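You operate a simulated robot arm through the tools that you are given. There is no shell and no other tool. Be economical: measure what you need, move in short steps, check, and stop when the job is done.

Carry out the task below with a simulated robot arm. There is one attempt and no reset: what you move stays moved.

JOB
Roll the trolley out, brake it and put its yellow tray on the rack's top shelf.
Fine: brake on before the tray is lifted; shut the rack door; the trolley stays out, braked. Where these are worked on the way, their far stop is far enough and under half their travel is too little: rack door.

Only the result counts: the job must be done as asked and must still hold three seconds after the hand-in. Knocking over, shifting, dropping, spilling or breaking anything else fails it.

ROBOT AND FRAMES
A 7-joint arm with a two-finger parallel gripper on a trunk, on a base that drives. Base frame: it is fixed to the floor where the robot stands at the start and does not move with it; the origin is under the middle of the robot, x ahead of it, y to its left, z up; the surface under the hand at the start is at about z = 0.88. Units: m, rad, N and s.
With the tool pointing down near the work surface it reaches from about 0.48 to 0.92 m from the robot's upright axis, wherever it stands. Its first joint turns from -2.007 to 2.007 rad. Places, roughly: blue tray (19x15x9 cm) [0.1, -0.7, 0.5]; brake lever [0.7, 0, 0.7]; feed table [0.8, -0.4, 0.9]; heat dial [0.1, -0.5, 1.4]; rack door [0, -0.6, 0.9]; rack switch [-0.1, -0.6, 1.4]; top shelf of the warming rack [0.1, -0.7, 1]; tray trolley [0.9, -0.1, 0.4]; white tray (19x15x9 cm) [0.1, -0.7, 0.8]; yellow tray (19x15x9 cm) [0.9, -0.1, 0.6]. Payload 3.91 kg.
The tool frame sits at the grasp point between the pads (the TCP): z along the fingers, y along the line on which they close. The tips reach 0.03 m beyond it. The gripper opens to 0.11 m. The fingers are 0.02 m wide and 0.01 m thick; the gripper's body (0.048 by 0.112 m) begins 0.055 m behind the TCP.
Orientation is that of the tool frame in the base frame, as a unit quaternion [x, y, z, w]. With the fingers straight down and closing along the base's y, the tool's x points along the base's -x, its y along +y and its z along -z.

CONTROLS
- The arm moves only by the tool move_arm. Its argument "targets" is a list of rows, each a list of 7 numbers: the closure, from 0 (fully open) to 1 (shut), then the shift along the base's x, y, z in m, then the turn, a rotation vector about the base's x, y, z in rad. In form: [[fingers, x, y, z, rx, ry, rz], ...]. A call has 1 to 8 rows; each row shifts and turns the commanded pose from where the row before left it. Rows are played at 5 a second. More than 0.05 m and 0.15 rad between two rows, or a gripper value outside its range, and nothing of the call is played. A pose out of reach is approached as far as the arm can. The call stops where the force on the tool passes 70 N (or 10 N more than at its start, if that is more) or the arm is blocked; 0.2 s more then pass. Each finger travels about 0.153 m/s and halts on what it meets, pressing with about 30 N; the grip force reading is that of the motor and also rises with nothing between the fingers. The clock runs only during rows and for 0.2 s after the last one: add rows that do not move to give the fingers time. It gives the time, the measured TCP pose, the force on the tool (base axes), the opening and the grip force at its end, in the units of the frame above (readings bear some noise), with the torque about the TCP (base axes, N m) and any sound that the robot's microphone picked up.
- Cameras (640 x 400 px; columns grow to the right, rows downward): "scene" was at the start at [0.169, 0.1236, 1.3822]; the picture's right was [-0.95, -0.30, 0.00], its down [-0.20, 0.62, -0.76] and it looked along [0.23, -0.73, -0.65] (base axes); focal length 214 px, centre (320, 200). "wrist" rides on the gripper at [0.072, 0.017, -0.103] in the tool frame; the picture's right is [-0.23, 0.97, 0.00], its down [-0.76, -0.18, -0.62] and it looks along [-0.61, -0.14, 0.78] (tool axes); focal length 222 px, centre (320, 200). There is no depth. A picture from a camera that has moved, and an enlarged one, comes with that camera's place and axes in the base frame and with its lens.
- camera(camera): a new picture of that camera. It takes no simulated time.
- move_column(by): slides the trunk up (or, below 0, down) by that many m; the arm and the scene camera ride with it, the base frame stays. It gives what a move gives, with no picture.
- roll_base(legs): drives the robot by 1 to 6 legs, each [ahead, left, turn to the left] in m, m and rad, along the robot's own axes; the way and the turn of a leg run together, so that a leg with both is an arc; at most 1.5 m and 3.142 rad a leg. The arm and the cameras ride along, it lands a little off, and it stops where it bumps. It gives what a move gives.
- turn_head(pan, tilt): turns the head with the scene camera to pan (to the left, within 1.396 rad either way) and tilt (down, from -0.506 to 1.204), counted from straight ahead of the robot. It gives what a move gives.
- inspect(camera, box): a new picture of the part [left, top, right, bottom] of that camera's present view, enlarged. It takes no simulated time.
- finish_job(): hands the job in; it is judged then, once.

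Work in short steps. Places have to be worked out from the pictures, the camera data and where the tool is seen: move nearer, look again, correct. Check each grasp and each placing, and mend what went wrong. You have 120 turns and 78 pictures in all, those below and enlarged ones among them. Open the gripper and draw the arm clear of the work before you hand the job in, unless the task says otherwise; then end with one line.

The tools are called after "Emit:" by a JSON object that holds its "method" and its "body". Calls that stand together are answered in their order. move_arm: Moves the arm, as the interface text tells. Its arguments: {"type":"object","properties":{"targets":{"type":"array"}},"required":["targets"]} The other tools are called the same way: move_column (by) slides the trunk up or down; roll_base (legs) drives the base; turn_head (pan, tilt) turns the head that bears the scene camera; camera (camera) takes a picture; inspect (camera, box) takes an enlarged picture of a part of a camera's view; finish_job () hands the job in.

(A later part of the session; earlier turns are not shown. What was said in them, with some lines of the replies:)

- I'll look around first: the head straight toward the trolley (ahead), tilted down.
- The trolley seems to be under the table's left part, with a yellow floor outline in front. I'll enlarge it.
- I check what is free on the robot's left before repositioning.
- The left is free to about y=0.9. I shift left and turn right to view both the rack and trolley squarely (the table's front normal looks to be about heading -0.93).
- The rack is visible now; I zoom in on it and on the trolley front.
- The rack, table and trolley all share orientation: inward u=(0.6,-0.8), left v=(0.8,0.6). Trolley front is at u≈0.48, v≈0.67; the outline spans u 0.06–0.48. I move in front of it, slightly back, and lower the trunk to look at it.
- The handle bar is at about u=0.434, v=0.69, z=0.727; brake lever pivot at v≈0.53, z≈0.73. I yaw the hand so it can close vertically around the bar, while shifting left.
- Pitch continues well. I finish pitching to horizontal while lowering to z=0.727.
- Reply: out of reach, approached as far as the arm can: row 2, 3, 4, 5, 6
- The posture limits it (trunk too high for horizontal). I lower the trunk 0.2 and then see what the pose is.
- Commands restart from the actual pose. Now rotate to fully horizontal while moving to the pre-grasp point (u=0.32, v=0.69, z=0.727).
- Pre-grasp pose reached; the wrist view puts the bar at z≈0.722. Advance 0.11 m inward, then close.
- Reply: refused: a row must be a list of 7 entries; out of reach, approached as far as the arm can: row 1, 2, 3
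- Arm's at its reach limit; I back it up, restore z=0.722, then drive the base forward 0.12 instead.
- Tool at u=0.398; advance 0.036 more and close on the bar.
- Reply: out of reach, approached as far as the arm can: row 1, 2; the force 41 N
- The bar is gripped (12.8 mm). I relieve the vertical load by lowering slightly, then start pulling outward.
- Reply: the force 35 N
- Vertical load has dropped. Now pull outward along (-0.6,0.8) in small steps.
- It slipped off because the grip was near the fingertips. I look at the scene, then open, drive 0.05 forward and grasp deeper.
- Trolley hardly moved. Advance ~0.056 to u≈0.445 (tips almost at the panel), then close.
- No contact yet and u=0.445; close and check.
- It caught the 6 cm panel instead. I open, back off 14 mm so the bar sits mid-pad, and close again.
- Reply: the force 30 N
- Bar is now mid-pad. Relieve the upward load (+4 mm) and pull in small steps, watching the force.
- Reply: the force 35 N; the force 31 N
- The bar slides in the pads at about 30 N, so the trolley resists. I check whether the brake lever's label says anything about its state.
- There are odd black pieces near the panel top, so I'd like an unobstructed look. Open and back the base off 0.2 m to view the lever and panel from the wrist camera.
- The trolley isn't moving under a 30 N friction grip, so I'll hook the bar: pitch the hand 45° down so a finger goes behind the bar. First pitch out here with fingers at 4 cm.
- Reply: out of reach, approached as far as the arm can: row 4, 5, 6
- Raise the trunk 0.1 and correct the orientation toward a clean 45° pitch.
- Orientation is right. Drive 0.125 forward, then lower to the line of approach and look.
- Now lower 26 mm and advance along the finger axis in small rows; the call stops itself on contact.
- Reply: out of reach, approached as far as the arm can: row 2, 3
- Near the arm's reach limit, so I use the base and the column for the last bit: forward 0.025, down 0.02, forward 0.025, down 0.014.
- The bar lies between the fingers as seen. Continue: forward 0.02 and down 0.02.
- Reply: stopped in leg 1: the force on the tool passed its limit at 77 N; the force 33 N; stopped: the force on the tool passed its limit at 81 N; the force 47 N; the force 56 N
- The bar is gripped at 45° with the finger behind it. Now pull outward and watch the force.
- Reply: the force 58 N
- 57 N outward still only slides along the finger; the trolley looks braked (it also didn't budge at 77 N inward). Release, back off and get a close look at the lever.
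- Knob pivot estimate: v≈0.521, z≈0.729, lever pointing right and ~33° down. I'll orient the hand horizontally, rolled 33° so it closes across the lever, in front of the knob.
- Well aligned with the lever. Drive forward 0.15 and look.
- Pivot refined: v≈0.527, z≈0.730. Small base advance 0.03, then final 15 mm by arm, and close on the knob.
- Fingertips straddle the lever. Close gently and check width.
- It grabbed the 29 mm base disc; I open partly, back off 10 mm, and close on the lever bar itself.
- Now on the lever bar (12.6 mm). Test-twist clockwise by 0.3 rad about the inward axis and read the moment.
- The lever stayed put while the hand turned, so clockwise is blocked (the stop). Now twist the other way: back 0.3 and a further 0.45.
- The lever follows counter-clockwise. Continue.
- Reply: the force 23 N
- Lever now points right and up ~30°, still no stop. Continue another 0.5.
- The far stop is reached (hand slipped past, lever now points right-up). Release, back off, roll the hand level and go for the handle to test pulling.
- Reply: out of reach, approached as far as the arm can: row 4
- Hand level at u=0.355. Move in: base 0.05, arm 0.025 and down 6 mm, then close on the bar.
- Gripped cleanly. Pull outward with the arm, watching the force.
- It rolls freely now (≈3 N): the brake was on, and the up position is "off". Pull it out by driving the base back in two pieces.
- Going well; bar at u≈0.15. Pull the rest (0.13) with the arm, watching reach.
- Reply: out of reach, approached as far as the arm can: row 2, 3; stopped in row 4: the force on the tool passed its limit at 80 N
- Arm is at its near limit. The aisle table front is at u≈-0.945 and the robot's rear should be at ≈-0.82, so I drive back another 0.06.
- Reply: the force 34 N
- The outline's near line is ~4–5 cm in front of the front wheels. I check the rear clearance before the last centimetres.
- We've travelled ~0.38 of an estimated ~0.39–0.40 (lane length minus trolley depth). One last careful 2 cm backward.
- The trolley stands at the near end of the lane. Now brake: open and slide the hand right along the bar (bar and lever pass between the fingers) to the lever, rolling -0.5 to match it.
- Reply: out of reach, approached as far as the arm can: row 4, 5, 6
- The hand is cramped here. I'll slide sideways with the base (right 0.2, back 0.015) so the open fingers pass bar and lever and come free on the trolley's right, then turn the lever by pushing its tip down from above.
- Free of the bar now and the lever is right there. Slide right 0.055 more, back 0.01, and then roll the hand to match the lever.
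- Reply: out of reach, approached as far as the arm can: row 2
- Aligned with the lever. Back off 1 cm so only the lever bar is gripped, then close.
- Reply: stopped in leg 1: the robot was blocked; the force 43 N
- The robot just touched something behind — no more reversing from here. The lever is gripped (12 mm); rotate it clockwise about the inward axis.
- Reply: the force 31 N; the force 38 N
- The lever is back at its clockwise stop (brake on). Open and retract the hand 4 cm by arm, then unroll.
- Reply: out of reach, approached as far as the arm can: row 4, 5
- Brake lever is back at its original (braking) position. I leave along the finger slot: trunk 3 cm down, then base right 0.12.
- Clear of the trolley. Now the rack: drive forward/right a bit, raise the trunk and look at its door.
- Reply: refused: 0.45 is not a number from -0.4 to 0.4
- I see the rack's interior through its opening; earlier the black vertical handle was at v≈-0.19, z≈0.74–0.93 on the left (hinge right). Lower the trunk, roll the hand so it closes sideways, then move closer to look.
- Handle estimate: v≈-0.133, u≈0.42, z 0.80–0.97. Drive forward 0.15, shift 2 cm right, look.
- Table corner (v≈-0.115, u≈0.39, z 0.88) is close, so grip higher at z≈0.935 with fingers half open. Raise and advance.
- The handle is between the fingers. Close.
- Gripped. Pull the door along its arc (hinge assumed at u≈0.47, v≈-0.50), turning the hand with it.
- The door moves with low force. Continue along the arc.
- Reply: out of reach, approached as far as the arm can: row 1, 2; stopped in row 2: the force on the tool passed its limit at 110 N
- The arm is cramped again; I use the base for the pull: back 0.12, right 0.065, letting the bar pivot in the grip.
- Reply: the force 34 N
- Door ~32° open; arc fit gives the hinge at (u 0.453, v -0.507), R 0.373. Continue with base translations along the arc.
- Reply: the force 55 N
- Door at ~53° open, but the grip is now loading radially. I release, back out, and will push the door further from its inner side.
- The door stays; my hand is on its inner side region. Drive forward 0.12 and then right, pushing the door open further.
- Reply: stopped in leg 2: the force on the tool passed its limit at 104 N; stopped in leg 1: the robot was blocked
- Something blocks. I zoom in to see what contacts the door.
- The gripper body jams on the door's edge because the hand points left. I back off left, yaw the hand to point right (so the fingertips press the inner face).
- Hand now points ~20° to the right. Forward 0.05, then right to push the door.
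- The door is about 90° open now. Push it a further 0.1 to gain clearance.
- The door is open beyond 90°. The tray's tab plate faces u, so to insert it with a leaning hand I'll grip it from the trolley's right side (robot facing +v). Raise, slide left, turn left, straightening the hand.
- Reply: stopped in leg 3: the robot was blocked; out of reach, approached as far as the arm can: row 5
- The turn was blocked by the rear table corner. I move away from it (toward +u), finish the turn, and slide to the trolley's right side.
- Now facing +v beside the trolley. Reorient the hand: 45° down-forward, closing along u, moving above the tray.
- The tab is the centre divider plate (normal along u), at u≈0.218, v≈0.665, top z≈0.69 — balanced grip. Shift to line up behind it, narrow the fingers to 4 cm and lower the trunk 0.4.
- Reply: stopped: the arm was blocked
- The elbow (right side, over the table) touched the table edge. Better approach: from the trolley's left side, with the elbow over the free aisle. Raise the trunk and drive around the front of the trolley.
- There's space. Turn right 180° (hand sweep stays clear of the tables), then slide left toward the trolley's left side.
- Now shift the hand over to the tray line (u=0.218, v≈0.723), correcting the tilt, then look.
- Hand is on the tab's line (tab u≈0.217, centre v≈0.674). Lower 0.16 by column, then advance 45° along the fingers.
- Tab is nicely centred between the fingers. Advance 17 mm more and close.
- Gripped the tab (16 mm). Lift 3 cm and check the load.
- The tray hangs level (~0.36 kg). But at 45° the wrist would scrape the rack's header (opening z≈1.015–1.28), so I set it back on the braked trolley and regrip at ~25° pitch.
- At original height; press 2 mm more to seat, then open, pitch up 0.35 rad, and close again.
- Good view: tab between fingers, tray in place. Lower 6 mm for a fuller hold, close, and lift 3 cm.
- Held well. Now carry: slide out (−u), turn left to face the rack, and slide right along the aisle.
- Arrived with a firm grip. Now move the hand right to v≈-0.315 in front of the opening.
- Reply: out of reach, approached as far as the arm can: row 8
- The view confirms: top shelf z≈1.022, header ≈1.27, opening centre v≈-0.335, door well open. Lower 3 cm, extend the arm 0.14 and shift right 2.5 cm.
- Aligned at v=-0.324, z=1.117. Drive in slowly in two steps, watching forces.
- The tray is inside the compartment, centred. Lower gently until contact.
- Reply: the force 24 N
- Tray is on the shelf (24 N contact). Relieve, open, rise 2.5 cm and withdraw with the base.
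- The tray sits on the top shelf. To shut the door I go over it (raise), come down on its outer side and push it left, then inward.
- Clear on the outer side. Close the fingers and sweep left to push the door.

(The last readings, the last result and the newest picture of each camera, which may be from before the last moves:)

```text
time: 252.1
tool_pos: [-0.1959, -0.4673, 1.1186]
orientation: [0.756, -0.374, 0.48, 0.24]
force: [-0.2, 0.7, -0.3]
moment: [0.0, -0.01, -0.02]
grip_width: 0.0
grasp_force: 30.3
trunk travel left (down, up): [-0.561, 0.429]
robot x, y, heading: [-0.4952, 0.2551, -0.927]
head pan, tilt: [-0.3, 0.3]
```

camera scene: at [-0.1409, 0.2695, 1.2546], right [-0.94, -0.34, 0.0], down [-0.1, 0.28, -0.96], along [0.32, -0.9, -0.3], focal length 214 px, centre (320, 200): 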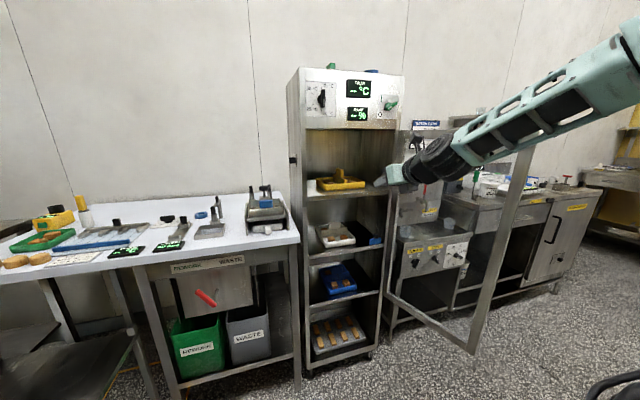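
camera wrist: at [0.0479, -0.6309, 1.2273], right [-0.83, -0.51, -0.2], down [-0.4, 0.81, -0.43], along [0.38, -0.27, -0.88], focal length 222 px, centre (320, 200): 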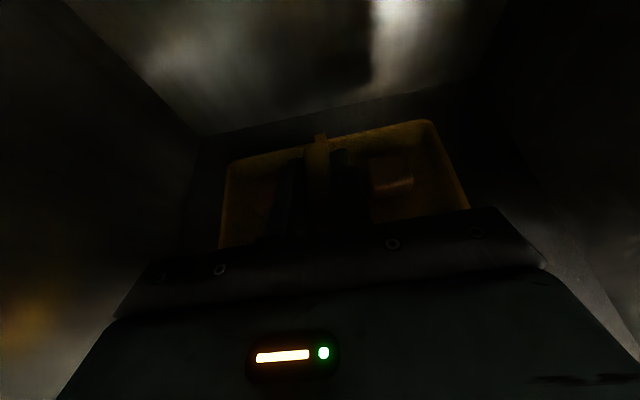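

No large force: the door followed to ~60°. Now push diagonally forward-left, then inward.

Emit:
{"method": "roll_base", "body": {"legs": [[0.05, 0.1, 0], [0.05, 0.07, 0]]}}

Emit:
{"method": "roll_base", "body": {"legs": [[0.05, 0.02, 0], [0.03, 0, 0]]}}

```text
time: 254.0
tool_pos: [0.0013, -0.4445, 1.1192]
orientation: [0.757, -0.374, 0.48, 0.239]
force: [-0.3, -0.3, 0.0]
moment: [0.0, 0.0, -0.02]
grip_width: 0.0002
grasp_force: 30.2
trunk travel left (down, up): [-0.561, 0.429]
robot x, y, heading: [-0.296, 0.2789, -0.925]
head pan, tilt: [-0.3, 0.3]
```

```text
time: 255.5
tool_pos: [0.0583, -0.4859, 1.1154]
orientation: [0.76, -0.375, 0.476, 0.236]
force: [-25.2, 34.1, 14.4]
moment: [-0.21, -0.2, -0.03]
grip_width: 0.0
grasp_force: 30.2
trunk travel left (down, up): [-0.561, 0.429]
robot x, y, heading: [-0.2414, 0.2322, -0.927]
head pan, tilt: [-0.3, 0.3]
stopped in leg 2: the force on the tool passed its limit at 110 N (the readings are from after the stop); the commanded pose is now the measured one
```

Firm resistance at u≈0.424, exactly where the closed door face should be. Back away and verify with the last picture.

Emit:
{"method": "roll_base", "body": {"legs": [[-0.15, 0.0, 0], [0, 0.12, 0]]}}

Emit:
{"method": "camera", "body": {"camera": "scene"}}

```text
time: 257.7
tool_pos: [0.0647, -0.2978, 1.114]
orientation: [0.761, -0.374, 0.475, 0.235]
force: [-0.4, -0.4, -0.3]
moment: [0.03, 0.03, -0.01]
grip_width: 0.0
grasp_force: 29.6
trunk travel left (down, up): [-0.561, 0.429]
robot x, y, heading: [-0.2347, 0.4232, -0.928]
head pan, tilt: [-0.3, 0.3]
```

```text
0 pictures are left
camera scene: at [0.0484, 0.3446, 1.2545], right [-0.94, -0.34, 0.0], down [-0.1, 0.28, -0.96], along [0.32, -0.9, -0.3], focal length 214 px, centre (320, 200)
```

scene: 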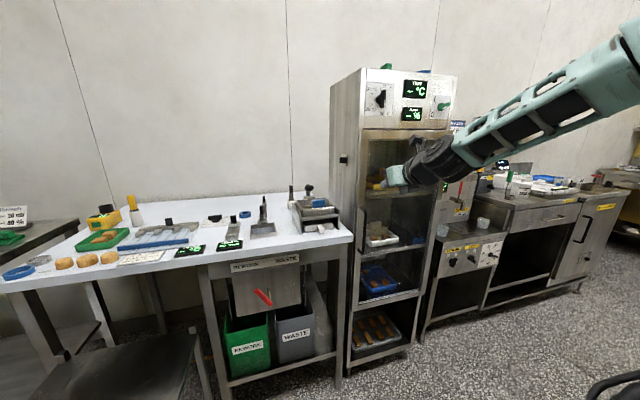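

The door is shut flush with its handle at the left post, and the yellow tray is inside on the top shelf. Open the gripper, move clear, and hand in.

Emit:
{"method": "move_arm", "body": {"targets": [[0, 0, 0, 0, 0, 0, 0], [0, 0, 0, 0, 0, 0, 0], [0, 0, 0, 0, 0, 0, 0], [0, 0, 0, 0, 0, 0, 0]]}}

Emit:
{"method": "roll_base", "body": {"legs": [[-0.08, 0, 0]]}}

Emit:
{"method": "finish_job", "body": {}}

```text
time: 258.7
tool_pos: [0.0646, -0.2967, 1.1134]
orientation: [0.76, -0.375, 0.475, 0.236]
force: [-0.5, 0.2, 0.4]
moment: [0.02, -0.02, 0.05]
grip_width: 0.1101
grasp_force: 0.1
trunk travel left (down, up): [-0.561, 0.429]
robot x, y, heading: [-0.233, 0.4201, -0.929]
head pan, tilt: [-0.3, 0.3]
```

```text
time: 259.7
tool_pos: [0.0161, -0.2337, 1.1147]
orientation: [0.76, -0.374, 0.476, 0.235]
force: [0.2, 0.2, -0.1]
moment: [0.01, 0.0, 0.01]
grip_width: 0.1101
grasp_force: 0.0
trunk travel left (down, up): [-0.561, 0.429]
robot x, y, heading: [-0.2826, 0.4892, -0.924]
head pan, tilt: [-0.3, 0.3]
```

```text
The job is handed in.
```

The trolley is rolled out about 0.40 m and was braked before the tray was lifted; the yellow tray is on the rack's top shelf and the rack door is shut. On the way the robot bumped the table behind it and the arm touched the feed table's edge; I saw nothing shifted.
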